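You operate a simulated robot arm through the tools that you are given. There is no shell and no other tool. Be economical: measure what you need, move in short steps, check, and stop when the job is done.

Carry out the task below with a simulated robot arm. There is one attempt and no reset: what you move stays moved.

## Task
The blue-banded machine is threaded: set tension 3 and presser pressure 3.
Fine: close the blue release lever first, lower the presser last; the motor stays off.

Only the result counts: the job must be done as asked and must still hold three seconds after the hand-in. Knocking over, shifting, dropping, spilling or breaking anything else fails it.

## Robot
A 7-joint arm with a two-finger parallel gripper, fixed in place. Base frame: the origin is at the foot of the arm, x ahead of it, y to its left, z up; the work surface is at about z = 0.78. Lengths are in m, angles in degrees, forces in N, time in s.
Its first joint turns from -166.0 to 166.0 degrees. Payload 4.4 kg.
The TCP is the grasp point between the finger pads, 0.023 m short of the fingertips. In the tool frame z runs along the fingers and y along their closing line. The gripper opens to 0.094 m. The fingers are 0.038 m wide and 0.01 m thick; the gripper's body (0.054 by 0.096 m) begins 0.039 m behind the TCP.
Orientation is that of the tool frame in the base frame, as a unit quaternion [w, x, y, z]. With the fingers straight down and closing along the base's y, the tool's x points along the base's -x, its y along +y and its z along -z.

## Interface
- The arm moves only by the tool step_arm. Its argument "series" is a list of rows, each an object (a shift or turn left out is 0, a gripper value left out holds the last) with "xyz": the shift along the tool's x, y, z in m, a list of three; "dr": the turn, a rotation vector about the tool's x, y, z in degrees, a list of three; "fingers": the finger opening in m, from 0 to 0.094. In form: [{"xyz": [dx, dy, dz], "dr": [rx, ry, rz], "fingers": fingers}, ...]. A call has 1 to 12 rows; each row is the pose to reach, as a shift and turn from the pose commanded when the call began, along the tool's axes at that moment. Each row takes 0.2 s and may step no farther than 0.05 m and 8.6 degrees from the row before; otherwise, or with a gripper value out of range, the whole call is refused. A pose out of reach is approached as far as the arm can. The call stops where the force on the tool passes 40 N (or 10 N more than at its start, if that is more) or the arm is blocked; 0.2 s more then pass. The fingers move at their own pace (about 0.072 m/s each) and stop on an object; they squeeze with about 31 N. The grip force told is the motor's: it shows also when the fingers shut on nothing. Time passes only in rows, and 0.2 s behind the last, so rows that repeat a pose let the fingers close. It gives the time, the measured TCP pose, the force on the tool (base axes), the opening and the grip force at its end, in the units of the frame above (readings bear some noise), with the torque about the TCP (base axes, N m) and any sound that the robot's microphone picked up.
- Cameras (640 x 400 px; columns grow to the right, rows downward): "scene" is fixed at [0.0485, 0.5019, 1.6602]; the picture's right is [-0.42, -0.91, 0.00], its down [-0.32, 0.14, -0.94] and it looks along [0.85, -0.39, -0.35] (base axes); focal length 332 px, centre (320, 200). "wrist" rides on the gripper at [0.086, 0.016, -0.075] in the tool frame; the picture's right is [-0.18, 0.98, 0.00], its down [-0.58, -0.11, -0.81] and it looks along [-0.79, -0.15, 0.59] (tool axes); focal length 243 px, centre (320, 200). There is no depth. A picture from a camera that has moved, and an enlarged one, comes with that camera's place and axes in the base frame and with its lens.
- snapshot(camera): a new picture of that camera. The clock stands still meanwhile.
- inspect(camera, box): a new picture of the part [left, top, right, bottom] of that camera's present view, enlarged. The clock stands still meanwhile.
- finish_job(): hands the job in; it is judged then, once.

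Go step by step. Nothing tells you positions but the pictures and the camera data: compare them with the known pose of the tool, close in by small moves and look again before you grip or let go. The budget is 120 turns and 68 pictures, counting those below and the enlarged ones. Unless the task says otherwise, let go and move clear before handing in, and close with one line.

The tools are called by a JSON object that holds its "op" and its "data". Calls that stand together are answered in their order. step_arm: Moves the arm, as the interface text tells. Its arguments: {"type":"object","properties":{"series":{"type":"array","items":{"type":"object","properties":{"xyz":{"type":"array","items":{"type":"number"}},"dr":{"type":"array","items":{"type":"number"}},"fingers":{"type":"number"}}}}},"required":["series"]} The other tools are called the same way: snapshot (camera) takes a picture; inspect (camera, box) takes an enlarged picture of a part of a camera's view; finish_job () hands the job in.

At the start:

```text
time: 0.0
ee_pos: [0.6963, -0.0166, 1.6002]
tool_rot: [0.001, 0.0, 1.0, 0.0]
force: [0.2, -1.0, -0.2]
ft_torque: [-0.01, -0.01, 0.02]
opening: 0.0941
grip_force: 0.1
```

scene: 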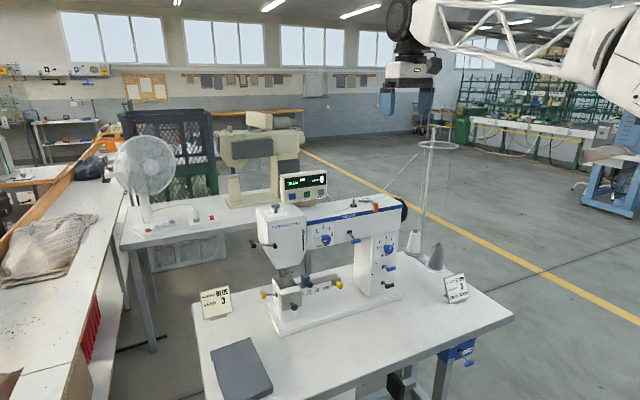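
wrist: 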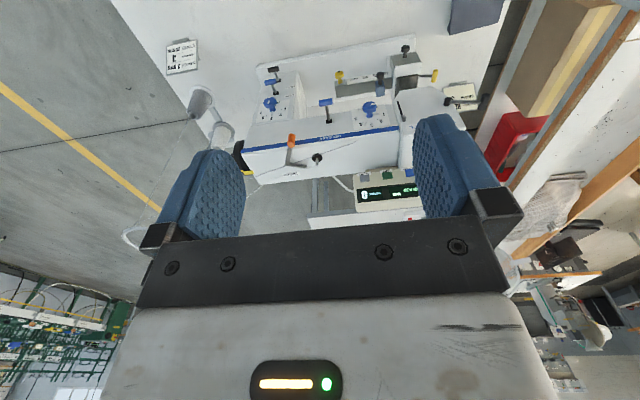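

I see a blue-banded sewing machine on a table with several knobs, levers and two cards. I'll enlarge the machine and the cards.

{"op": "inspect", "data": {"camera": "scene", "box": [230, 180, 430, 340]}}

{"op": "inspect", "data": {"camera": "scene", "box": [300, 190, 420, 265]}}

{"op": "inspect", "data": {"camera": "scene", "box": [190, 280, 250, 325]}}

{"op": "inspect", "data": {"camera": "scene", "box": [430, 265, 480, 310]}}

{"op": "inspect", "data": {"camera": "wrist", "box": [230, 30, 450, 220]}}

```text
2.50 times, centred on (330, 260) of scene
camera zoom: at [0.0485, 0.5019, 1.6602], right [-0.42, -0.91, 0.0], down [-0.32, 0.14, -0.94], along [0.85, -0.39, -0.35], focal length 830 px, centre (295, 50)
```

zoom: 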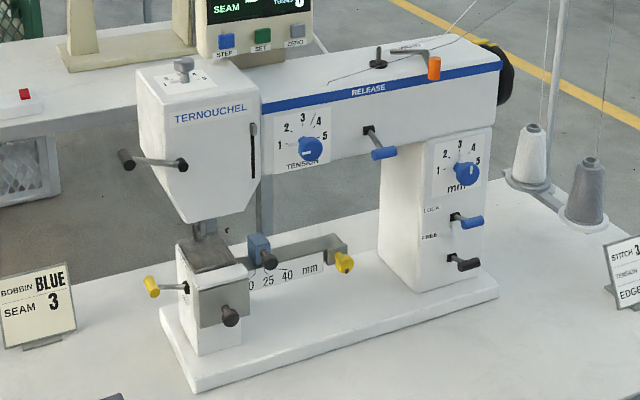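

```text
5.33 times, centred on (360, 228) of scene
camera zoom: at [0.0485, 0.5019, 1.6602], right [-0.42, -0.91, 0.0], down [-0.32, 0.14, -0.94], along [0.85, -0.39, -0.35], focal length 1771 px, centre (107, 53)
```

zoom: 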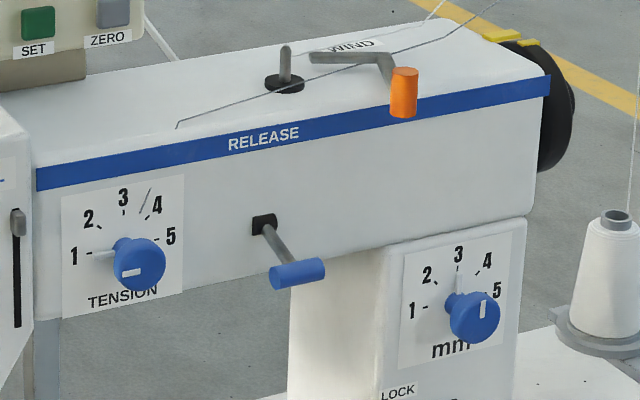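

```text
8.89 times, centred on (220, 302) of scene
camera zoom: at [0.0485, 0.5019, 1.6602], right [-0.42, -0.91, 0.0], down [-0.32, 0.14, -0.94], along [0.85, -0.39, -0.35], focal length 2952 px, centre (1209, -711)
```

zoom: 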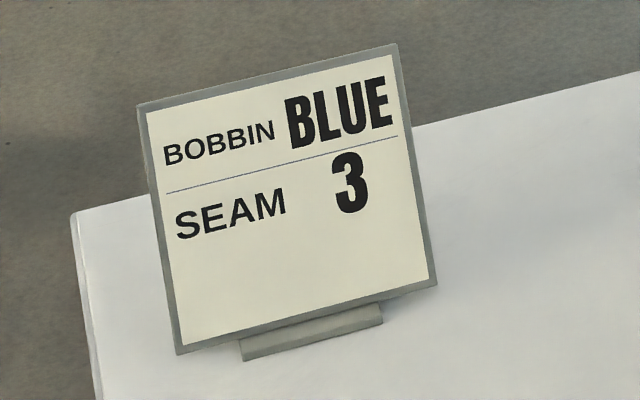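

```text
8.89 times, centred on (455, 288) of scene
camera zoom: at [0.0485, 0.5019, 1.6602], right [-0.42, -0.91, 0.0], down [-0.32, 0.14, -0.94], along [0.85, -0.39, -0.35], focal length 2952 px, centre (-880, -578)
```

zoom: 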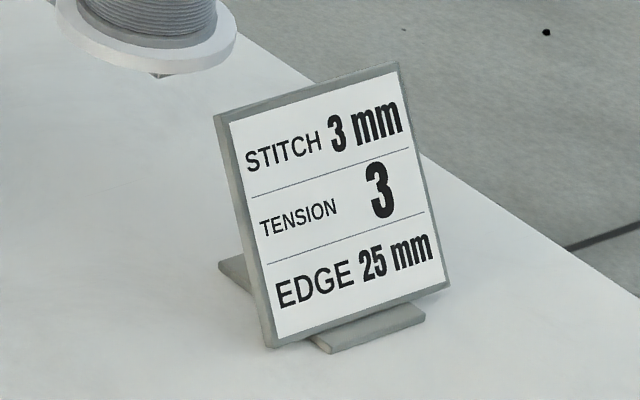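

```text
2.11 times, centred on (340, 125) of wrist
camera zoom: at [0.6107, -0.0016, 1.6718], right [0.18, 0.98, 0.0], down [0.58, -0.11, 0.81], along [0.79, -0.15, -0.59], focal length 511 px, centre (278, 358)
```

zoom: 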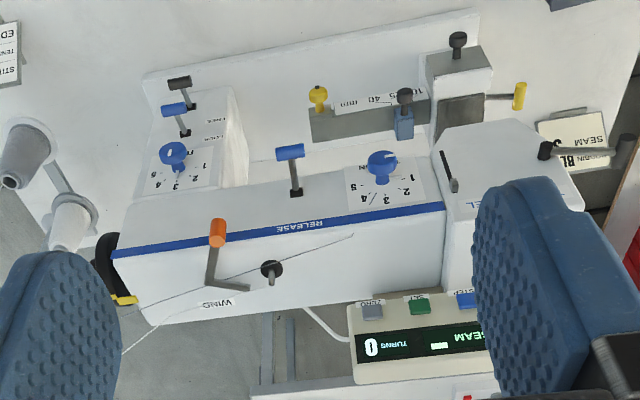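

The front face faces the arm, with the tension knob near (0.975, 0.054, 1.13) and the release lever tip near (0.95, -0.05, 1.11). Next I want the head, the pressure dial and the presser lever in detail.

{"op": "inspect", "data": {"camera": "scene", "box": [240, 195, 320, 245]}}

{"op": "inspect", "data": {"camera": "scene", "box": [250, 235, 350, 335]}}

{"op": "inspect", "data": {"camera": "scene", "box": [370, 235, 410, 295]}}

{"op": "step_arm", "data": {"series": [{"xyz": [0.05, 0, 0], "dr": [0, 0, 8]}, {"xyz": [0.1, 0, 0], "dr": [0, 0, 16]}, {"xyz": [0.15, 0, 0], "dr": [0, 0, 24]}, {"xyz": [0.2, 0, 0], "dr": [0, 0, 32]}, {"xyz": [0.2, 0, 0], "dr": [0, 0, 40]}, {"xyz": [0.2, 0, 0], "dr": [0, 0, 48]}, {"xyz": [0.2, 0, 0], "dr": [0, 0, 56]}, {"xyz": [0.2, 0, 0], "dr": [0, 0, 64]}, {"xyz": [0.2, 0, 0], "dr": [0, 0, 72]}, {"xyz": [0.2, 0, 0], "dr": [0, 0, 80]}, {"xyz": [0.2, 0, 0], "dr": [0, 0, 85]}, {"xyz": [0.2, 0, 0], "dr": [0, 0, 90]}]}}

```text
8.00 times, centred on (280, 220) of scene
camera zoom: at [0.0485, 0.5019, 1.6602], right [-0.42, -0.91, 0.0], down [-0.32, 0.14, -0.94], along [0.85, -0.39, -0.35], focal length 2657 px, centre (640, 40)
```

zoom: 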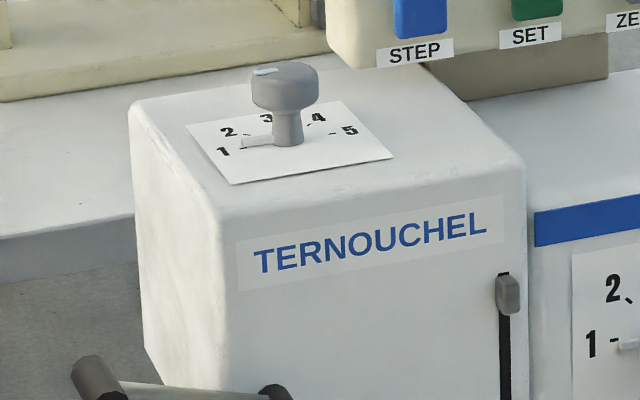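

```text
4.00 times, centred on (300, 285) of scene
camera zoom: at [0.0485, 0.5019, 1.6602], right [-0.42, -0.91, 0.0], down [-0.32, 0.14, -0.94], along [0.85, -0.39, -0.35], focal length 1328 px, centre (400, -140)
```

zoom: 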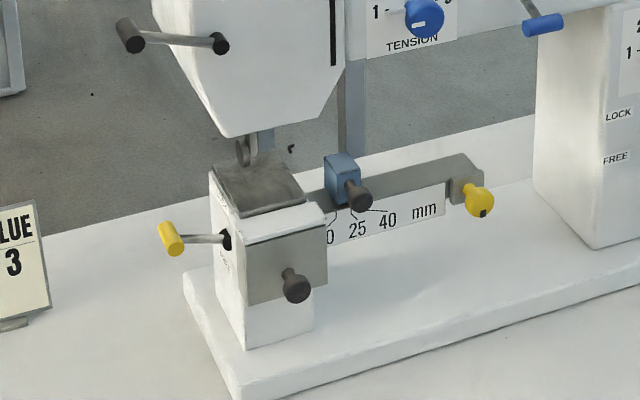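

```text
6.67 times, centred on (390, 265) of scene
camera zoom: at [0.0485, 0.5019, 1.6602], right [-0.42, -0.91, 0.0], down [-0.32, 0.14, -0.94], along [0.85, -0.39, -0.35], focal length 2214 px, centre (-147, -233)
```

zoom: 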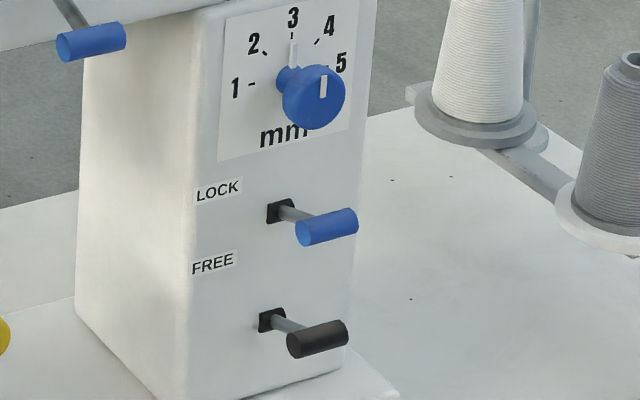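

```text
time: 2.6
ee_pos: [0.4964, -0.018, 1.599]
tool_rot: [0.0, 0.708, 0.706, -0.001]
force: [0.4, 0.3, -0.3]
ft_torque: [0.0, 0.0, 0.0]
opening: 0.0942
grip_force: 0.2
```

The pressure dial on top of the head and the tension dial both point at 1. I'll keep turning the tool so the camera ends above the gripper with the fingers pointing forward.

{"op": "step_arm", "data": {"series": [{"dr": [0, 0, 8]}, {"dr": [0, 0, 16]}, {"dr": [0, 0, 24]}, {"dr": [0, 0, 32]}, {"dr": [0, 0, 40]}, {"dr": [0, 0, 48]}, {"dr": [0, 0, 56]}, {"dr": [0, 0, 64]}, {"dr": [0, 0, 72]}, {"dr": [0, 0, 80]}, {"dr": [0, 0, 85]}, {"dr": [0, 0, 90]}]}}

{"op": "step_arm", "data": {"series": [{"xyz": [0, 0, 0.03], "dr": [0, 8, 0]}, {"xyz": [0, 0, 0.07], "dr": [0, 16, 0]}, {"xyz": [0, 0, 0.11], "dr": [0, 24, 0]}, {"xyz": [0, 0, 0.15], "dr": [0, 32, 0]}, {"xyz": [0, 0, 0.19], "dr": [0, 40, 0]}, {"xyz": [0, 0, 0.23], "dr": [0, 48, 0]}, {"xyz": [0.02, 0, 0.25], "dr": [0, 56, 0]}, {"xyz": [0.04, 0, 0.28], "dr": [0, 64, 0]}, {"xyz": [0.06, 0, 0.3], "dr": [0, 72, 0]}, {"xyz": [0.06, 0, 0.3], "dr": [0, 80, 0]}, {"xyz": [0.06, 0, 0.3], "dr": [0, 85, 0]}, {"xyz": [0.06, 0, 0.3], "dr": [0, 90, 0]}]}}

{"op": "snapshot", "data": {"camera": "wrist"}}

{"op": "snapshot", "data": {"camera": "scene"}}

```text
time: 5.2
ee_pos: [0.4933, -0.0542, 1.5978]
tool_rot: [-0.002, 1.0, 0.008, 0.0]
force: [-0.3, 0.0, -0.2]
ft_torque: [-0.02, 0.0, 0.01]
opening: 0.0938
grip_force: 0.0
out of reach, approached as far as the arm can: row 12
```

```text
time: 8.0
ee_pos: [0.6213, -0.0639, 1.1756]
tool_rot: [-0.011, 0.778, -0.011, 0.628]
force: [0.6, 0.1, 0.4]
ft_torque: [0.01, 0.03, 0.0]
opening: 0.0938
grip_force: 0.1
out of reach, approached as far as the arm can: row 1
stopped in row 12: the arm was blocked; the commanded pose is now the measured one
```

```text
57 pictures are left
camera wrist: at [0.5672, -0.0837, 1.2746], right [-0.04, -0.98, -0.21], down [-0.91, 0.12, -0.39], along [0.41, 0.17, -0.89], focal length 243 px, centre (320, 200)
```

wrist: 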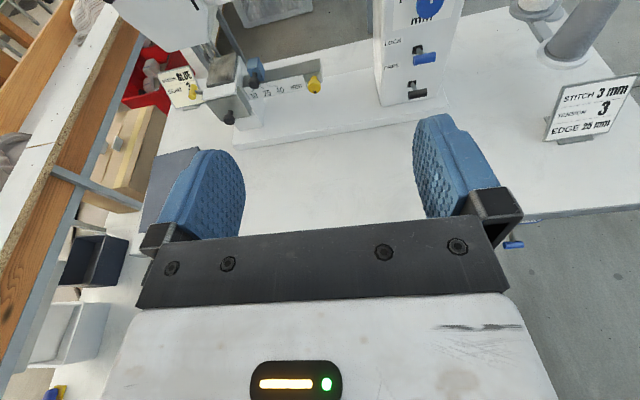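

```text
56 pictures are left
```

scene: 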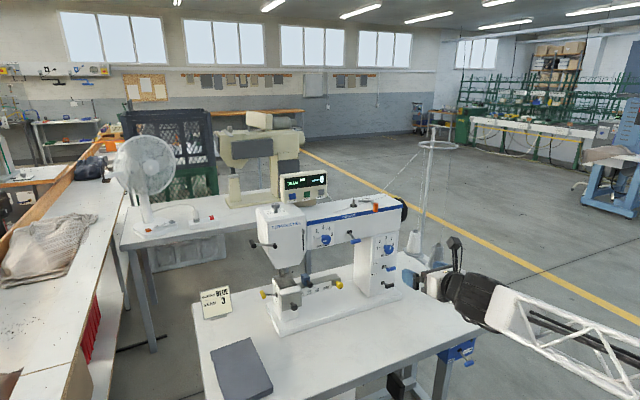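

The tool is nearly horizontal with the camera above it. I'll move forward and finish the levelling.

{"op": "step_arm", "data": {"series": [{"xyz": [0.03, 0, 0.03]}, {"xyz": [0.04, 0, 0.06]}, {"xyz": [0.05, 0, 0.09], "dr": [0, 4, 0]}, {"xyz": [0.05, 0, 0.1], "dr": [0, 8, 0]}, {"xyz": [0.05, 0, 0.1], "dr": [0, 12, 0]}]}}

{"op": "snapshot", "data": {"camera": "wrist"}}

```text
time: 9.2
ee_pos: [0.7299, -0.0653, 1.2057]
tool_rot: [-0.009, 0.708, -0.012, 0.707]
force: [0.6, -0.3, -0.1]
ft_torque: [0.01, -0.02, -0.02]
opening: 0.0938
grip_force: 0.1
```

```text
55 pictures are left
camera wrist: at [0.6555, -0.0841, 1.29], right [0.0, -0.98, -0.21], down [-0.81, 0.13, -0.58], along [0.59, 0.17, -0.79], focal length 243 px, centre (320, 200)
```

wrist: 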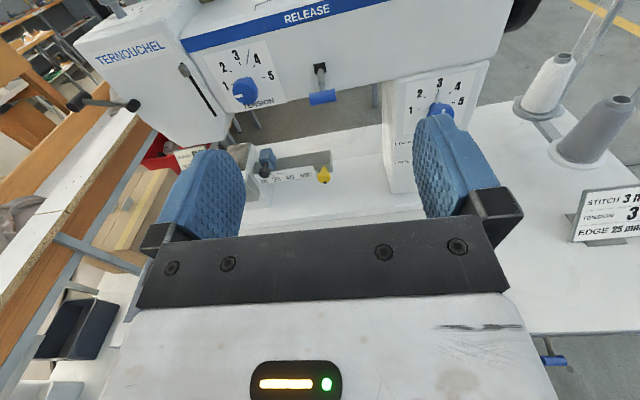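

Levelled well. I'll look closely at the release lever and the head.

{"op": "inspect", "data": {"camera": "wrist", "box": [200, 0, 400, 125]}}

{"op": "inspect", "data": {"camera": "wrist", "box": [50, 20, 250, 145]}}

```text
3.20 times, centred on (300, 62) of wrist
camera zoom: at [0.6555, -0.0841, 1.29], right [0.0, -0.98, -0.21], down [-0.81, 0.13, -0.58], along [0.59, 0.17, -0.79], focal length 776 px, centre (384, 640)
```

zoom: 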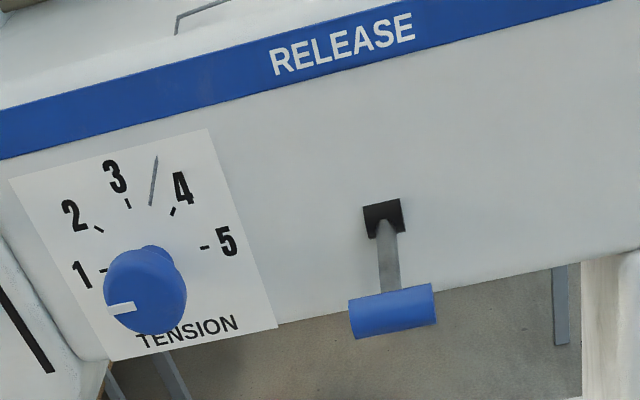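

```text
3.20 times, centred on (150, 82) of wrist
camera zoom: at [0.6555, -0.0841, 1.29], right [0.0, -0.98, -0.21], down [-0.81, 0.13, -0.58], along [0.59, 0.17, -0.79], focal length 776 px, centre (864, 576)
```

zoom: 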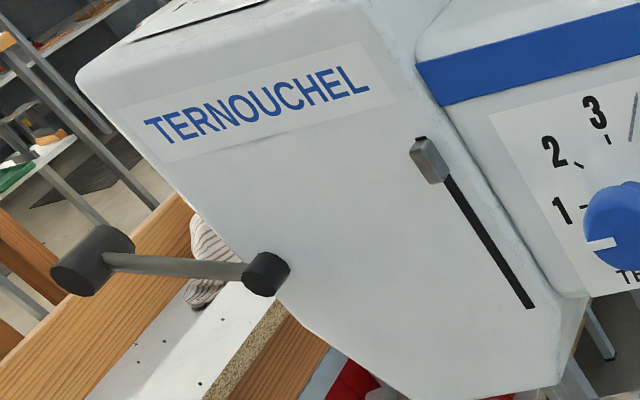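

The release lever's root is about (0.995, -0.052, 1.13) and its tip about (0.949, -0.051, 1.114). I'll close the fingers and bring them just above the tip.

{"op": "step_arm", "data": {"series": [{"xyz": [0, -0.014, 0.04], "fingers": 0}, {"xyz": [0, -0.014, 0.08]}, {"xyz": [-0.01, -0.014, 0.12]}, {"xyz": [-0.02, -0.014, 0.15]}, {"xyz": [-0.03, -0.014, 0.18]}, {"xyz": [-0.035, -0.014, 0.2]}, {"xyz": [-0.035, -0.014, 0.2]}]}}

{"op": "snapshot", "data": {"camera": "wrist"}}

{"op": "inspect", "data": {"camera": "scene", "box": [300, 190, 420, 265]}}

```text
time: 10.8
ee_pos: [0.93, -0.0584, 1.1707]
tool_rot: [-0.014, 0.709, -0.008, 0.705]
force: [-0.2, -0.2, 0.2]
ft_torque: [0.0, -0.02, 0.0]
opening: 0.0001
grip_force: 30.3
out of reach, approached as far as the arm can: row 5, 6, 7
```

```text
52 pictures are left
camera wrist: at [0.8557, -0.0785, 1.2556], right [0.01, -0.98, -0.21], down [-0.81, 0.12, -0.57], along [0.58, 0.18, -0.79], focal length 243 px, centre (320, 200)
```

wrist: 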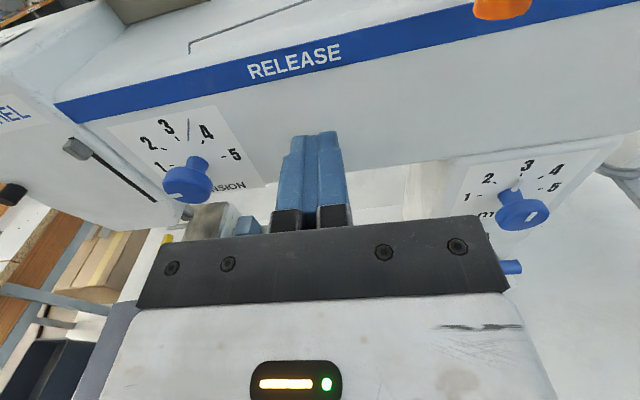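

```text
5.33 times, centred on (360, 228) of scene
camera zoom: at [0.0485, 0.5019, 1.6602], right [-0.42, -0.91, 0.0], down [-0.32, 0.14, -0.94], along [0.85, -0.39, -0.35], focal length 1771 px, centre (107, 53)
```

zoom: 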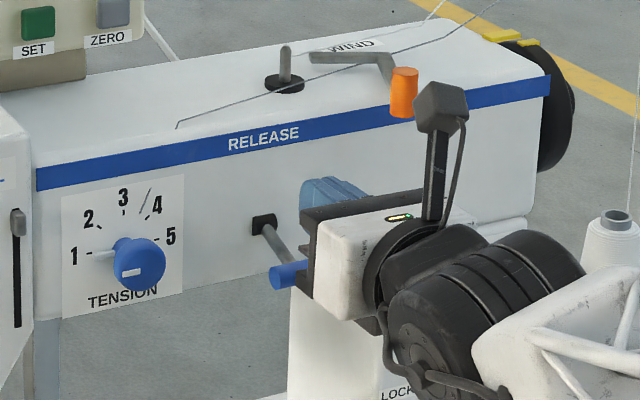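

The fingers are above the lever. I'll press down gently in small steps and watch the force.

{"op": "step_arm", "data": {"series": [{"xyz": [-0.006, 0, 0]}, {"xyz": [-0.012, 0, 0]}, {"xyz": [-0.018, 0, 0]}, {"xyz": [-0.022, 0, 0]}, {"xyz": [-0.026, 0, 0]}, {"xyz": [-0.03, 0, 0]}, {"xyz": [-0.034, 0, 0]}, {"xyz": [-0.038, 0, 0]}]}}

{"op": "inspect", "data": {"camera": "scene", "box": [300, 190, 420, 265]}}

```text
time: 12.8
ee_pos: [0.9303, -0.0652, 1.1425]
tool_rot: [-0.015, 0.706, -0.005, 0.708]
force: [0.8, 0.0, 5.7]
ft_torque: [-0.01, -0.12, 0.06]
opening: 0.0
grip_force: 31.0
out of reach, approached as far as the arm can: row 2, 3, 4, 5, 6, 7, 8
stopped in row 8: the force on the tool passed its limit at 41 N (the readings are from after the stop); the commanded pose is now the measured one
```

```text
5.33 times, centred on (360, 228) of scene
camera zoom: at [0.0485, 0.5019, 1.6602], right [-0.42, -0.91, 0.0], down [-0.32, 0.14, -0.94], along [0.85, -0.39, -0.35], focal length 1771 px, centre (107, 53)
```

zoom: 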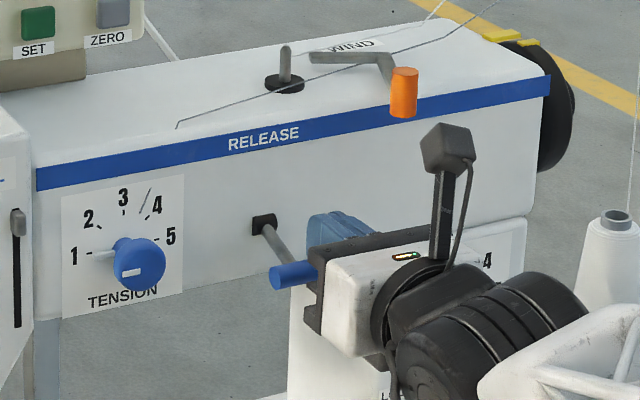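

The lever didn't budge downward, so it's at its lower stop and closing must be upward. I'll back off, unroll 90° away from the joint limit, and approach from beneath.

{"op": "step_arm", "data": {"series": [{"xyz": [0.015, 0, 0]}, {"xyz": [0.015, 0, -0.04]}, {"xyz": [0.015, 0, -0.08], "dr": [0, 0, -8]}, {"xyz": [0, 0, -0.1], "dr": [0, 0, -16]}, {"xyz": [0, 0, -0.1], "dr": [0, 0, -24]}, {"xyz": [-0.02, 0, -0.1], "dr": [0, 0, -32]}, {"xyz": [-0.04, 0, -0.1], "dr": [0, 0, -40]}, {"xyz": [-0.06, 0, -0.1], "dr": [0, 0, -48]}, {"xyz": [-0.065, 0, -0.1], "dr": [0, 0, -56]}, {"xyz": [-0.065, 0, -0.1], "dr": [0, 0, -64]}, {"xyz": [-0.065, 0, -0.1], "dr": [0, 0, -72]}, {"xyz": [-0.065, 0, -0.1], "dr": [0, 0, -80]}]}}

{"op": "step_arm", "data": {"series": [{"dr": [0, 0, -5]}, {"dr": [0, 0, -8.5]}]}}

{"op": "snapshot", "data": {"camera": "wrist"}}

```text
time: 15.4
ee_pos: [0.8304, -0.0695, 1.0798]
tool_rot: [0.441, 0.543, 0.454, 0.552]
force: [0.1, 0.7, -0.3]
ft_torque: [-0.01, 0.01, 0.03]
opening: 0.0001
grip_force: 30.8
out of reach, approached as far as the arm can: row 8, 9, 10, 11, 12
```

```text
time: 16.0
ee_pos: [0.8307, -0.0703, 1.0788]
tool_rot: [0.48, 0.509, 0.492, 0.518]
force: [0.2, 0.1, 0.2]
ft_torque: [0.0, 0.03, 0.0]
opening: 0.0002
grip_force: 30.5
```

```text
49 pictures are left
camera wrist: at [0.754, 0.0129, 1.0982], right [0.01, -0.24, 0.97], down [-0.79, -0.59, -0.14], along [0.61, -0.77, -0.19], focal length 243 px, centre (320, 200)
```

wrist: 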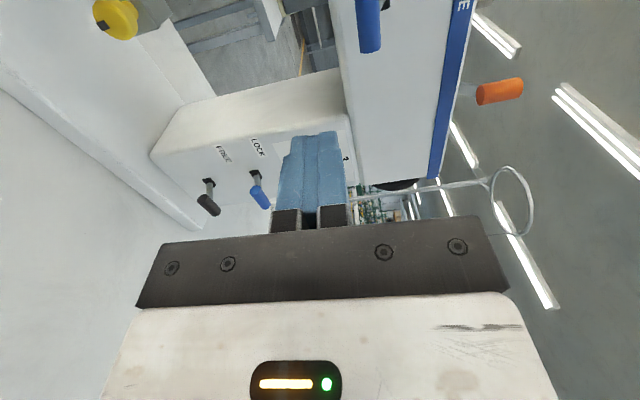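

From the side the lever end is visible above. I'll go in under it, then push up in small steps.

{"op": "step_arm", "data": {"series": [{"xyz": [0.019, 0, 0.03]}, {"xyz": [0.019, 0, 0.06]}, {"xyz": [0.019, 0, 0.09]}, {"xyz": [0.019, 0, 0.1]}]}}

{"op": "snapshot", "data": {"camera": "wrist"}}

{"op": "inspect", "data": {"camera": "scene", "box": [300, 190, 420, 265]}}

```text
time: 17.0
ee_pos: [0.9302, -0.0631, 1.0813]
tool_rot: [0.477, 0.506, 0.495, 0.521]
force: [-1.1, 0.9, 1.1]
ft_torque: [0.01, -0.01, 0.0]
opening: 0.0
grip_force: 31.3
out of reach, approached as far as the arm can: row 1, 2, 3, 4
```

```text
48 pictures are left
camera wrist: at [0.8533, 0.0199, 1.1014], right [0.01, -0.24, 0.97], down [-0.79, -0.6, -0.14], along [0.62, -0.76, -0.2], focal length 243 px, centre (320, 200)
```

wrist: 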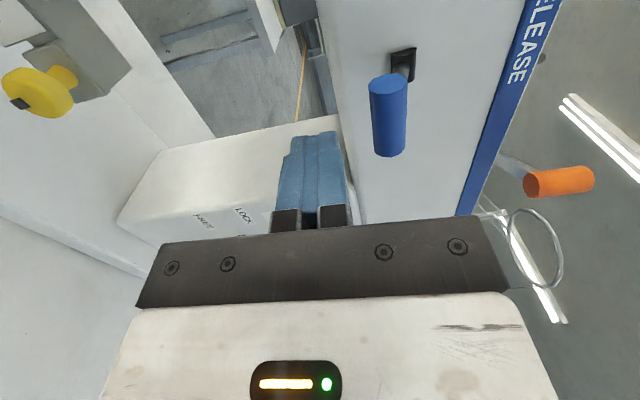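

```text
5.33 times, centred on (360, 228) of scene
camera zoom: at [0.0485, 0.5019, 1.6602], right [-0.42, -0.91, 0.0], down [-0.32, 0.14, -0.94], along [0.85, -0.39, -0.35], focal length 1771 px, centre (107, 53)
```

zoom: 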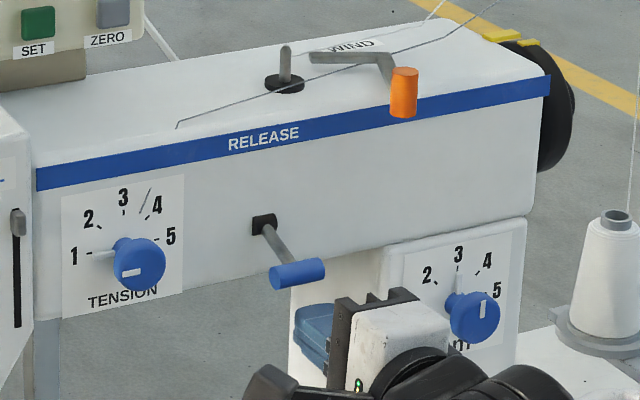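

The fingers sit below the lever and partly overlap its bar. Now pushing up gently.

{"op": "step_arm", "data": {"series": [{"xyz": [0, 0.006, 0]}, {"xyz": [0, 0.012, 0]}, {"xyz": [0, 0.017, 0]}, {"xyz": [0, 0.022, 0]}, {"xyz": [0, 0.027, 0]}, {"xyz": [0, 0.032, 0]}, {"xyz": [0, 0.037, 0]}, {"xyz": [0, 0.042, 0]}]}}

{"op": "inspect", "data": {"camera": "scene", "box": [300, 190, 420, 265]}}

```text
time: 18.8
ee_pos: [0.931, -0.0653, 1.1239]
tool_rot: [0.48, 0.51, 0.491, 0.518]
force: [0.6, 0.2, -0.9]
ft_torque: [-0.04, 0.05, -0.01]
opening: 0.0
grip_force: 31.2
out of reach, approached as far as the arm can: row 1, 2, 3
```

```text
5.33 times, centred on (360, 228) of scene
camera zoom: at [0.0485, 0.5019, 1.6602], right [-0.42, -0.91, 0.0], down [-0.32, 0.14, -0.94], along [0.85, -0.39, -0.35], focal length 1771 px, centre (107, 53)
```

zoom: 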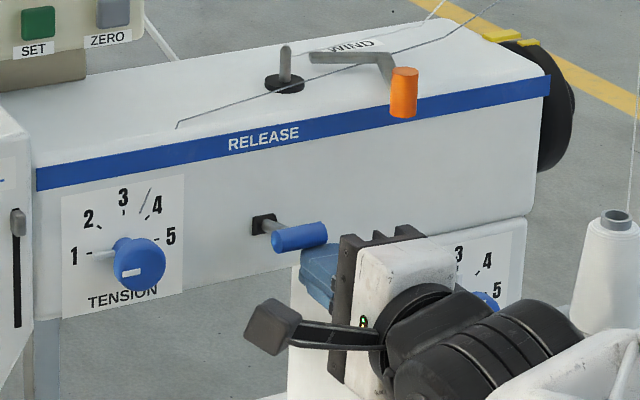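

It moves up freely, so I'll continue to the upper stop.

{"op": "step_arm", "data": {"series": [{"xyz": [0, 0.005, 0]}, {"xyz": [0, 0.01, 0]}, {"xyz": [0, 0.014, 0]}, {"xyz": [0, 0.018, 0]}, {"xyz": [0, 0.022, 0]}, {"xyz": [0, 0.026, 0]}]}}

{"op": "inspect", "data": {"camera": "scene", "box": [300, 190, 420, 265]}}

```text
time: 19.6
ee_pos: [0.9298, -0.065, 1.129]
tool_rot: [0.48, 0.514, 0.491, 0.514]
force: [-0.6, 1.1, -5.1]
ft_torque: [-0.11, 0.12, 0.02]
opening: 0.0004
grip_force: 30.7
stopped in row 4: the force on the tool passed its limit at 43 N (the readings are from after the stop); the commanded pose is now the measured one
```

```text
5.33 times, centred on (360, 228) of scene
camera zoom: at [0.0485, 0.5019, 1.6602], right [-0.42, -0.91, 0.0], down [-0.32, 0.14, -0.94], along [0.85, -0.39, -0.35], focal length 1771 px, centre (107, 53)
```

zoom: 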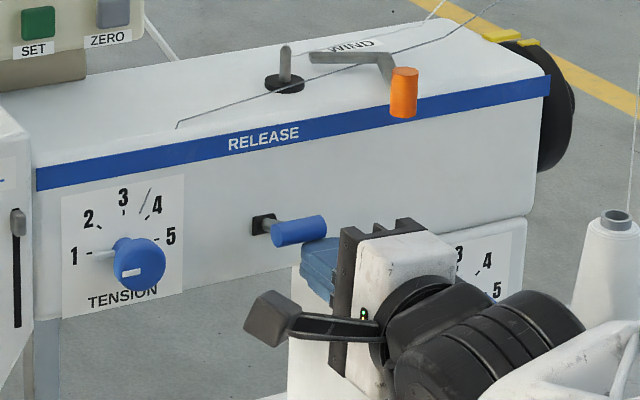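

The lever has hit its upper stop. I'll drop slightly, retreat, and check that it stays, then test moving left toward the tension knob.

{"op": "step_arm", "data": {"series": [{"xyz": [0, -0.012, 0]}, {"xyz": [0, -0.012, -0.04]}, {"xyz": [0, -0.012, -0.08]}, {"xyz": [0, -0.012, -0.12]}, {"xyz": [0.04, 0, -0.14]}, {"xyz": [0.08, 0, -0.14]}, {"xyz": [0.12, 0, -0.14]}]}}

{"op": "snapshot", "data": {"camera": "scene"}}

```text
time: 21.2
ee_pos: [0.7883, 0.0018, 1.1545]
tool_rot: [0.459, 0.502, 0.512, 0.526]
force: [-0.3, 0.6, 0.4]
ft_torque: [0.06, 0.03, 0.0]
opening: 0.0001
grip_force: 31.3
out of reach, approached as far as the arm can: row 5, 6, 7
```

```text
44 pictures are left
```

scene: 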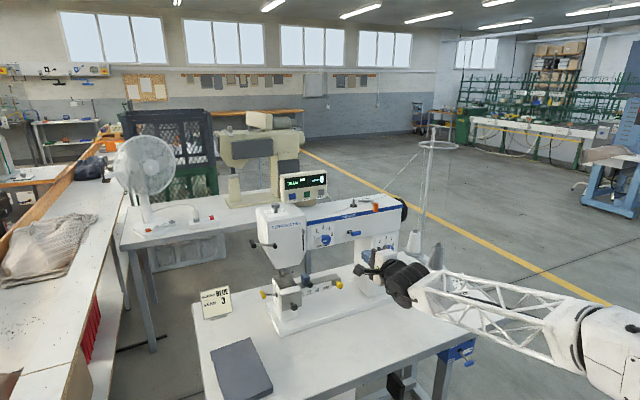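

The lever stays up. The arm is in an awkward wrist configuration, so I'll unroll a further 80° and then check whether moving left frees up.

{"op": "step_arm", "data": {"series": [{"xyz": [0, 0, -0.04], "dr": [0, 0, -8]}, {"xyz": [0, 0, -0.08], "dr": [0, 0, -16]}, {"xyz": [0, 0, -0.08], "dr": [0, 0, -24]}, {"xyz": [0, 0, -0.08], "dr": [0, 0, -32]}, {"xyz": [0, 0, -0.08], "dr": [0, 0, -40]}, {"xyz": [0, 0, -0.08], "dr": [0, 0, -48]}, {"xyz": [0, 0, -0.08], "dr": [0, 0, -56]}, {"xyz": [0, 0, -0.08], "dr": [0, 0, -64]}, {"xyz": [0, 0, -0.08], "dr": [0, 0, -72]}, {"xyz": [0, 0, -0.08], "dr": [0, 0, -80]}, {"xyz": [0, 0, -0.08], "dr": [0, 0, -88]}]}}

{"op": "step_arm", "data": {"series": [{"xyz": [0, 0.03, 0]}, {"xyz": [0, 0.06, 0]}]}}

{"op": "snapshot", "data": {"camera": "wrist"}}

```text
time: 23.6
ee_pos: [0.7093, -0.0043, 1.1547]
tool_rot: [0.695, 0.005, 0.716, 0.059]
force: [0.4, 0.3, 0.1]
ft_torque: [0.02, 0.02, 0.03]
opening: 0.0
grip_force: 30.7
```

```text
time: 24.2
ee_pos: [0.7046, 0.027, 1.1646]
tool_rot: [0.692, -0.005, 0.719, 0.068]
force: [-0.2, -0.7, -1.1]
ft_torque: [-0.01, 0.0, 0.02]
opening: 0.0002
grip_force: 30.7
out of reach, approached as far as the arm can: row 1, 2
```

```text
43 pictures are left
camera wrist: at [0.6252, 0.0429, 1.0802], right [-0.09, 0.96, 0.27], down [-0.77, -0.24, 0.6], along [0.64, -0.15, 0.76], focal length 243 px, centre (320, 200)
```

wrist: 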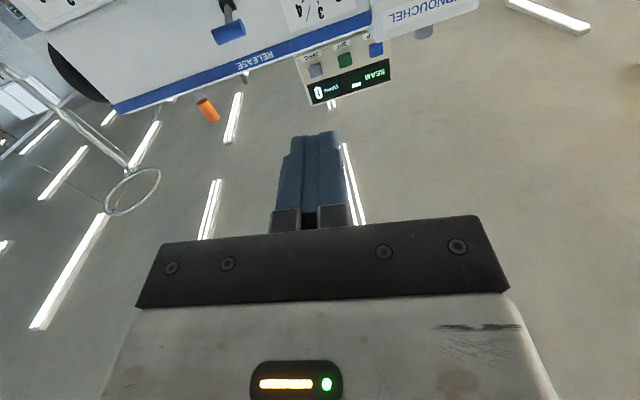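

The limit is elsewhere in the arm chain. I'll return to the original high tool-down pose and bring the tool forward again without the roll.

{"op": "step_arm", "data": {"series": [{"xyz": [-0.04, 0, 0], "dr": [0, 8, 0]}, {"xyz": [-0.08, 0, 0], "dr": [0, 16, 0]}, {"xyz": [-0.12, 0, 0], "dr": [0, 24, 0]}, {"xyz": [-0.16, 0, 0], "dr": [0, 32, 0]}, {"xyz": [-0.2, 0, 0], "dr": [0, 40, 0]}, {"xyz": [-0.24, 0, 0], "dr": [0, 48, 0]}, {"xyz": [-0.28, 0, 0], "dr": [0, 56, 0]}, {"xyz": [-0.32, 0, 0], "dr": [0, 64, 0]}, {"xyz": [-0.36, 0, 0], "dr": [0, 72, 0]}, {"xyz": [-0.4, 0, 0], "dr": [0, 80, 0]}, {"xyz": [-0.43, 0, 0], "dr": [0, 88, 0]}, {"xyz": [-0.44, 0, 0], "dr": [0, 90, 0]}]}}

{"op": "snapshot", "data": {"camera": "scene"}}

```text
time: 26.8
ee_pos: [0.7184, -0.0126, 1.6005]
tool_rot: [-0.016, -0.038, 0.998, 0.046]
force: [-0.7, -1.3, 0.6]
ft_torque: [0.03, 0.01, 0.03]
opening: 0.0
grip_force: 31.8
```

```text
42 pictures are left
```

scene: 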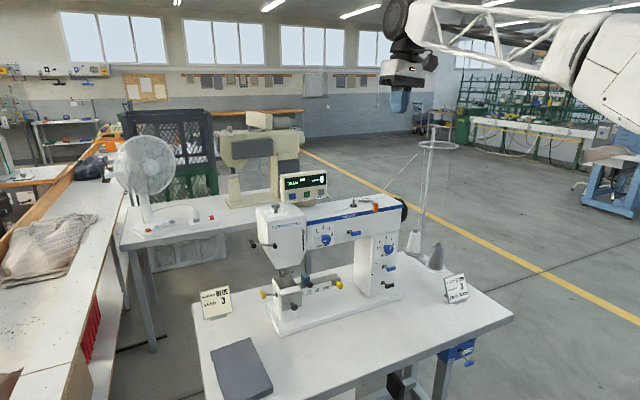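

I'm back at a start-like pose. I'll do the pressure knob next since it needs a tool-down grip: straighten the tool, move left, and look at the head top.

{"op": "step_arm", "data": {"series": [{"xyz": [0, 0.03, 0], "dr": [5.3, -1.8, 4.35]}, {"xyz": [0, 0.07, 0.03], "dr": [5.3, -1.8, 4.35]}, {"xyz": [0, 0.11, 0.06], "dr": [5.3, -1.8, 4.35]}, {"xyz": [0, 0.14, 0.1], "dr": [5.3, -1.8, 4.35]}, {"xyz": [0, 0.15, 0.12], "dr": [5.3, -1.8, 4.35]}]}}

{"op": "snapshot", "data": {"camera": "wrist"}}

```text
time: 28.0
ee_pos: [0.7033, 0.1475, 1.4957]
tool_rot: [0.003, 0.0, 1.0, -0.001]
force: [-0.5, 0.8, -0.8]
ft_torque: [-0.04, -0.02, -0.02]
opening: 0.0001
grip_force: 30.7
```

```text
41 pictures are left
camera wrist: at [0.6169, 0.163, 1.5688], right [0.18, 0.98, 0.0], down [0.58, -0.11, 0.81], along [0.79, -0.15, -0.59], focal length 243 px, centre (320, 200)
```

wrist: 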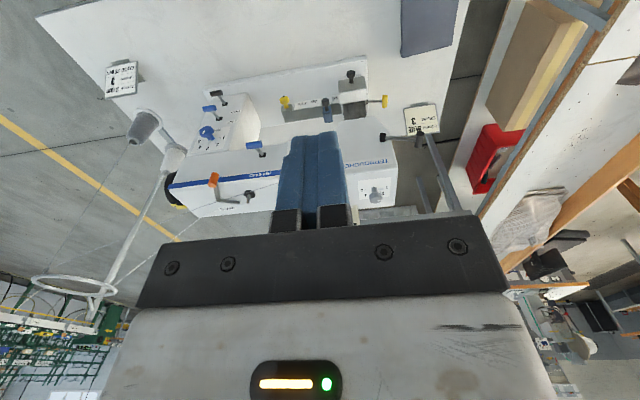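

{"op": "inspect", "data": {"camera": "wrist", "box": [320, 130, 432, 200]}}

```text
5.71 times, centred on (376, 165) of wrist
camera zoom: at [0.6169, 0.163, 1.5688], right [0.18, 0.98, 0.0], down [0.58, -0.11, 0.81], along [0.79, -0.15, -0.59], focal length 1386 px, centre (0, 400)
```

zoom: 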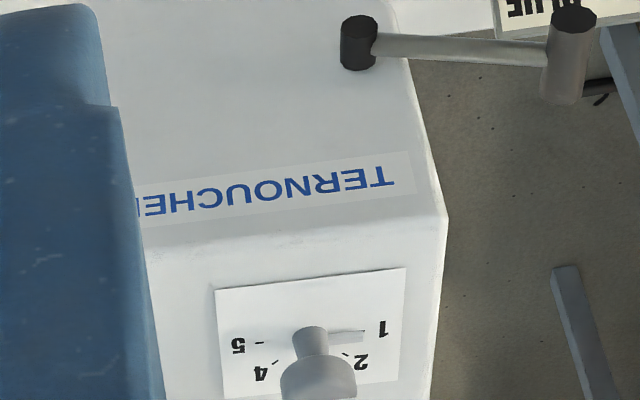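

The pressure knob cap is near (1.057, 0.204, 1.249). I'll try to hover above it with the fingers open and pointing down.

{"op": "step_arm", "data": {"series": [{"xyz": [-0.045, 0.01, 0], "fingers": 0.06}, {"xyz": [-0.09, 0.02, 0]}, {"xyz": [-0.135, 0.03, 0]}, {"xyz": [-0.18, 0.04, 0]}, {"xyz": [-0.225, 0.05, 0.02]}, {"xyz": [-0.265, 0.057, 0.05]}, {"xyz": [-0.3, 0.057, 0.08]}, {"xyz": [-0.33, 0.057, 0.11]}, {"xyz": [-0.354, 0.057, 0.135]}]}}

{"op": "snapshot", "data": {"camera": "wrist"}}

{"op": "snapshot", "data": {"camera": "scene"}}

```text
refused: row 5 steps farther than a row can; nothing moved
```

```text
39 pictures are left
camera wrist: at [0.6169, 0.163, 1.5688], right [0.18, 0.98, 0.0], down [0.58, -0.11, 0.81], along [0.79, -0.15, -0.59], focal length 243 px, centre (320, 200)
```

wrist: 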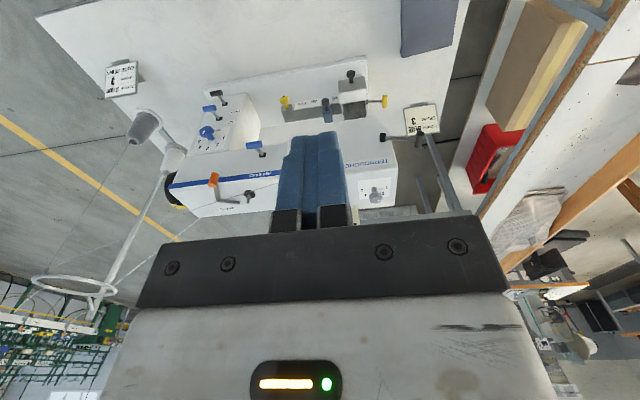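

```text
38 pictures are left
```

scene: 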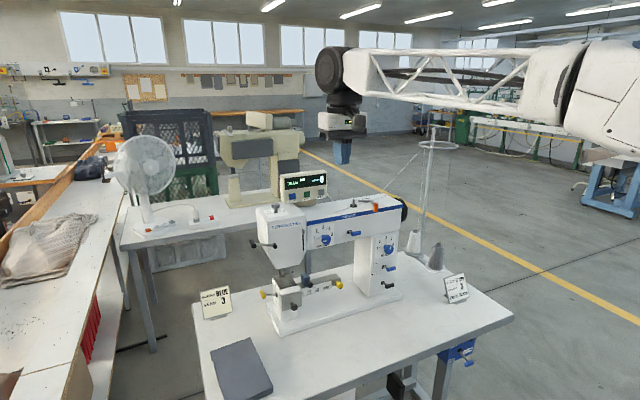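

One row was too long; resending with smaller steps.

{"op": "step_arm", "data": {"series": [{"xyz": [-0.04, 0.01, 0], "fingers": 0.06}, {"xyz": [-0.08, 0.02, 0]}, {"xyz": [-0.12, 0.03, 0]}, {"xyz": [-0.16, 0.04, 0]}, {"xyz": [-0.2, 0.05, 0.01]}, {"xyz": [-0.235, 0.057, 0.03]}, {"xyz": [-0.27, 0.057, 0.055]}, {"xyz": [-0.3, 0.057, 0.08]}, {"xyz": [-0.33, 0.057, 0.11]}, {"xyz": [-0.354, 0.057, 0.135]}]}}

{"op": "snapshot", "data": {"camera": "wrist"}}

{"op": "snapshot", "data": {"camera": "scene"}}

```text
time: 30.2
ee_pos: [1.0586, 0.2055, 1.3604]
tool_rot: [0.002, 0.0, 1.0, 0.0]
force: [-0.9, 0.3, 1.5]
ft_torque: [0.01, 0.01, -0.02]
opening: 0.0598
grip_force: 0.0
```

```text
37 pictures are left
camera wrist: at [0.9716, 0.2208, 1.4344], right [0.18, 0.98, 0.0], down [0.58, -0.11, 0.81], along [0.8, -0.15, -0.59], focal length 243 px, centre (320, 200)
```

wrist: 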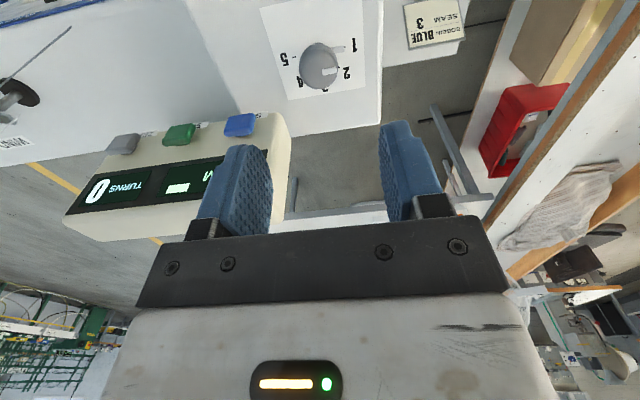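

```text
36 pictures are left
```

scene: 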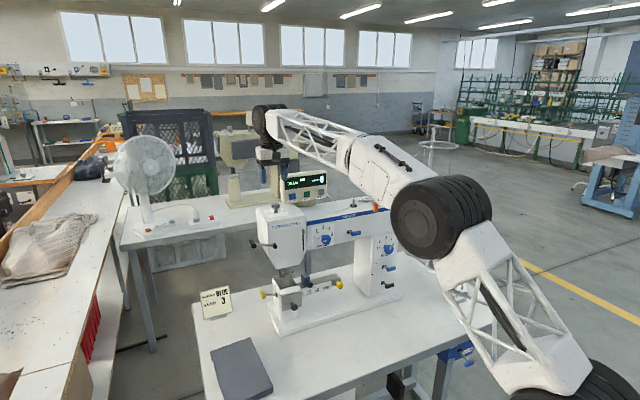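

The arm reached it. The knob is at about (1.056, 0.205), with the counter panel close behind to the right but clear. I'll descend around the cap and grip it.

{"op": "step_arm", "data": {"series": [{"xyz": [0.002, 0, 0.03], "fingers": 0.05}, {"xyz": [0.002, 0, 0.055]}, {"xyz": [0.002, 0, 0.075]}, {"xyz": [0.002, 0, 0.09]}, {"xyz": [0.002, 0, 0.103]}]}}

{"op": "inspect", "data": {"camera": "scene", "box": [230, 160, 342, 230]}}

{"op": "snapshot", "data": {"camera": "wrist"}}

```text
time: 31.4
ee_pos: [1.0562, 0.204, 1.259]
tool_rot: [0.001, 0.0, 1.0, 0.0]
force: [0.2, 0.0, -0.3]
ft_torque: [0.0, -0.05, 0.02]
opening: 0.0501
grip_force: 0.0
```

```text
5.71 times, centred on (286, 195) of scene
camera zoom: at [0.0485, 0.5019, 1.6602], right [-0.42, -0.91, 0.0], down [-0.32, 0.14, -0.94], along [0.85, -0.39, -0.35], focal length 1898 px, centre (514, 229)
```

zoom: 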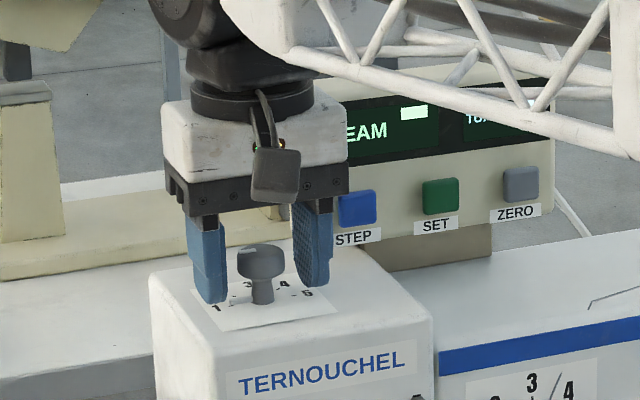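

```text
34 pictures are left
camera wrist: at [0.9695, 0.22, 1.3323], right [0.18, 0.98, 0.0], down [0.58, -0.11, 0.81], along [0.79, -0.15, -0.59], focal length 243 px, centre (320, 200)
```

wrist: 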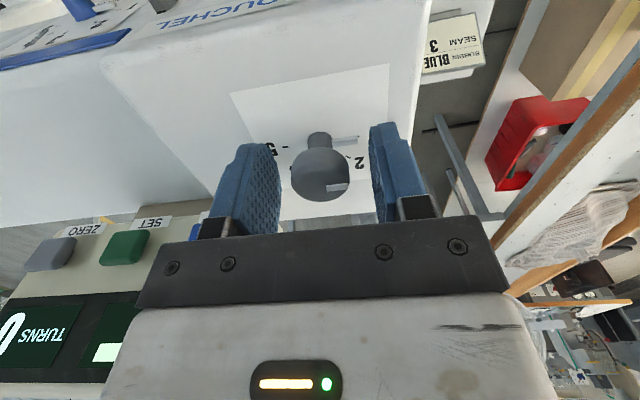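

The knob is centred between the fingers. I'll grip it, then turn +90° about the tool axis (1 → 3).

{"op": "step_arm", "data": {"series": [{"fingers": 0}, {"fingers": 0}, {"fingers": 0}, {"fingers": 0}]}}

{"op": "step_arm", "data": {"series": [{"dr": [0, 0, 8]}, {"dr": [0, 0, 16]}, {"dr": [0, 0, 24]}, {"dr": [0, 0, 32]}, {"dr": [0, 0, 40]}, {"dr": [0, 0, 48]}, {"dr": [0, 0, 56]}, {"dr": [0, 0, 64]}, {"dr": [0, 0, 72]}, {"dr": [0, 0, 80]}, {"dr": [0, 0, 86]}, {"dr": [0, 0, 90]}]}}

{"op": "inspect", "data": {"camera": "scene", "box": [240, 180, 320, 230]}}

{"op": "snapshot", "data": {"camera": "wrist"}}

```text
time: 32.4
ee_pos: [1.0549, 0.2049, 1.258]
tool_rot: [0.001, 0.0, 1.0, -0.001]
force: [-2.4, 4.3, -1.3]
ft_torque: [0.05, -0.04, 0.01]
opening: 0.0274
grip_force: 45.1
```

```text
time: 34.2
ee_pos: [1.0565, 0.2036, 1.2586]
tool_rot: [0.001, 0.513, 0.859, 0.0]
force: [-11.0, -3.2, 0.7]
ft_torque: [-0.14, 0.2, 0.01]
opening: 0.0275
grip_force: 45.2
stopped in row 8: the force on the tool passed its limit at 41 N (the readings are from after the stop); the commanded pose is now the measured one
```

```text
8.00 times, centred on (280, 205) of scene
camera zoom: at [0.0485, 0.5019, 1.6602], right [-0.42, -0.91, 0.0], down [-0.32, 0.14, -0.94], along [0.85, -0.39, -0.35], focal length 2657 px, centre (640, 160)
```

zoom: 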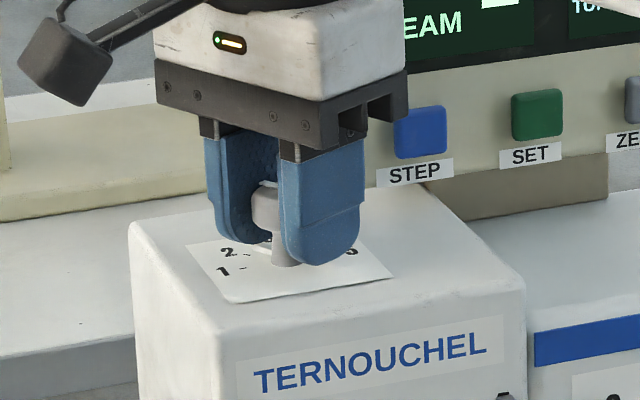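

```text
32 pictures are left
camera wrist: at [1.0291, 0.2872, 1.3321], right [0.95, 0.3, 0.0], down [0.18, -0.56, 0.81], along [0.25, -0.77, -0.59], focal length 243 px, centre (320, 200)
```

wrist: 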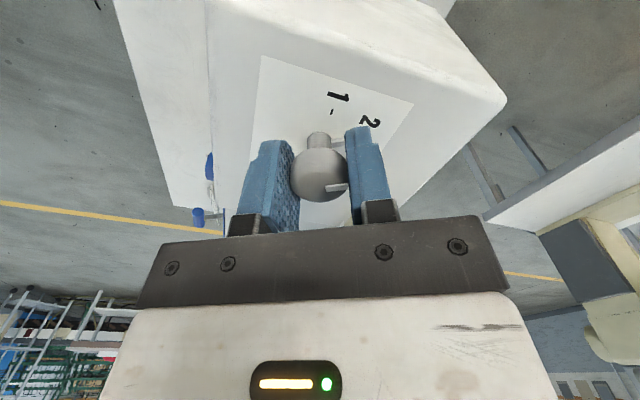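

The knob has followed about 62° without slipping, and a slight side force stopped it. I'll shift 2 mm to relieve that and finish the remaining 28°.

{"op": "step_arm", "data": {"series": [{"xyz": [0.0005, -0.002, 0]}, {"xyz": [0.0005, -0.002, 0], "dr": [0, 0, 6]}, {"xyz": [0.0005, -0.002, 0], "dr": [0, 0, 12]}, {"xyz": [0.0005, -0.002, 0], "dr": [0, 0, 18]}, {"xyz": [0.0005, -0.002, 0], "dr": [0, 0, 24]}, {"xyz": [0.0005, -0.002, 0], "dr": [0, 0, 28.3]}, {"xyz": [0.0005, -0.002, 0], "dr": [0, 0, 28.3]}]}}

```text
time: 34.6
ee_pos: [1.0554, 0.2028, 1.2587]
tool_rot: [0.003, 0.516, 0.857, 0.001]
force: [21.4, 4.0, -0.1]
ft_torque: [0.16, -0.12, -0.04]
opening: 0.0276
grip_force: 44.7
stopped in row 2: the force on the tool passed its limit at 45 N (the readings are from after the stop); the commanded pose is now the measured one
```

The grip is stiff to side shifts, and zero force lies about 0.7 mm back. I'll recentre and turn in smaller steps.

{"op": "step_arm", "data": {"series": [{"xyz": [0.0, 0.0007, 0]}, {"xyz": [0.0, 0.0007, 0]}]}}

{"op": "step_arm", "data": {"series": [{"dr": [0, 0, 4]}, {"dr": [0, 0, 8]}, {"dr": [0, 0, 12]}, {"dr": [0, 0, 16]}]}}

```text
time: 35.2
ee_pos: [1.0561, 0.2032, 1.2587]
tool_rot: [0.001, 0.516, 0.856, 0.0]
force: [-11.8, -8.5, -5.2]
ft_torque: [-0.33, 0.0, 0.04]
opening: 0.0276
grip_force: 44.4
```

```text
time: 36.2
ee_pos: [1.0553, 0.2038, 1.2592]
tool_rot: [0.003, 0.631, 0.776, 0.001]
force: [-26.4, -13.9, -16.9]
ft_torque: [-0.5, 0.05, 0.01]
opening: 0.0277
grip_force: 45.1
```

Now at 78°. I'll relieve the small side load and complete the last 12°.

{"op": "step_arm", "data": {"series": [{"xyz": [-0.0002, -0.0006, 0.0005]}, {"xyz": [-0.0002, -0.0006, 0.0005], "dr": [0, 0, 4]}, {"xyz": [-0.0002, -0.0006, 0.0005], "dr": [0, 0, 8]}, {"xyz": [-0.0002, -0.0006, 0.0005], "dr": [0, 0, 11.8]}]}}

{"op": "inspect", "data": {"camera": "scene", "box": [240, 180, 320, 230]}}

```text
time: 37.2
ee_pos: [1.0562, 0.205, 1.2591]
tool_rot: [0.001, 0.707, 0.707, 0.002]
force: [5.3, -6.5, -6.5]
ft_torque: [-0.41, -0.06, 0.0]
opening: 0.0275
grip_force: 44.8
```

```text
8.00 times, centred on (280, 205) of scene
camera zoom: at [0.0485, 0.5019, 1.6602], right [-0.42, -0.91, 0.0], down [-0.32, 0.14, -0.94], along [0.85, -0.39, -0.35], focal length 2657 px, centre (640, 160)
```

zoom: 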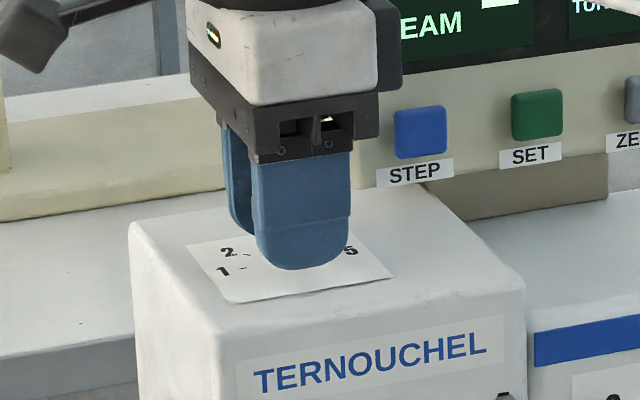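

Turned a full 90°. I'll release, rise, and check the pointer.

{"op": "step_arm", "data": {"series": [{"fingers": 0.045}, {"fingers": 0.045}, {"xyz": [0, 0, -0.02]}, {"xyz": [0, 0, -0.06]}, {"xyz": [0, 0, -0.1]}, {"xyz": [0, 0, -0.14]}]}}

{"op": "inspect", "data": {"camera": "scene", "box": [240, 180, 320, 230]}}

{"op": "snapshot", "data": {"camera": "wrist"}}

```text
time: 38.6
ee_pos: [1.0528, 0.2042, 1.3972]
tool_rot: [0.001, 0.707, 0.707, 0.0]
force: [0.3, -0.3, -0.4]
ft_torque: [0.0, 0.03, 0.0]
opening: 0.045
grip_force: 0.0
```

```text
8.00 times, centred on (280, 205) of scene
camera zoom: at [0.0485, 0.5019, 1.6602], right [-0.42, -0.91, 0.0], down [-0.32, 0.14, -0.94], along [0.85, -0.39, -0.35], focal length 2657 px, centre (640, 160)
```

zoom: 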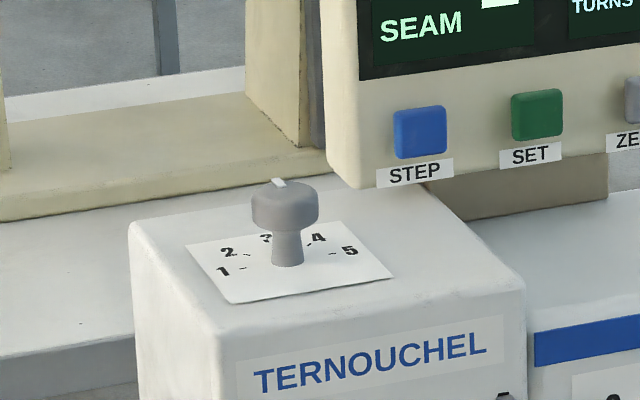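

```text
29 pictures are left
camera wrist: at [1.0687, 0.2895, 1.4707], right [0.98, -0.18, 0.0], down [-0.11, -0.58, 0.81], along [-0.15, -0.79, -0.59], focal length 243 px, centre (320, 200)
```

wrist: 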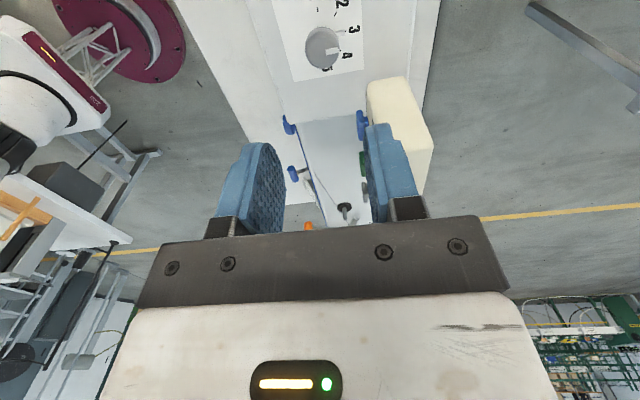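

{"op": "inspect", "data": {"camera": "wrist", "box": [280, 0, 376, 80]}}

```text
5.00 times, centred on (328, 40) of wrist
camera zoom: at [1.0687, 0.2895, 1.4707], right [0.98, -0.18, 0.0], down [-0.11, -0.58, 0.81], along [-0.15, -0.79, -0.59], focal length 1213 px, centre (280, 1000)
```

zoom: 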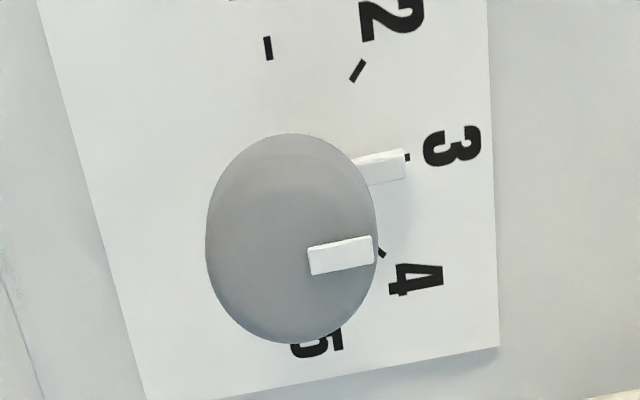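

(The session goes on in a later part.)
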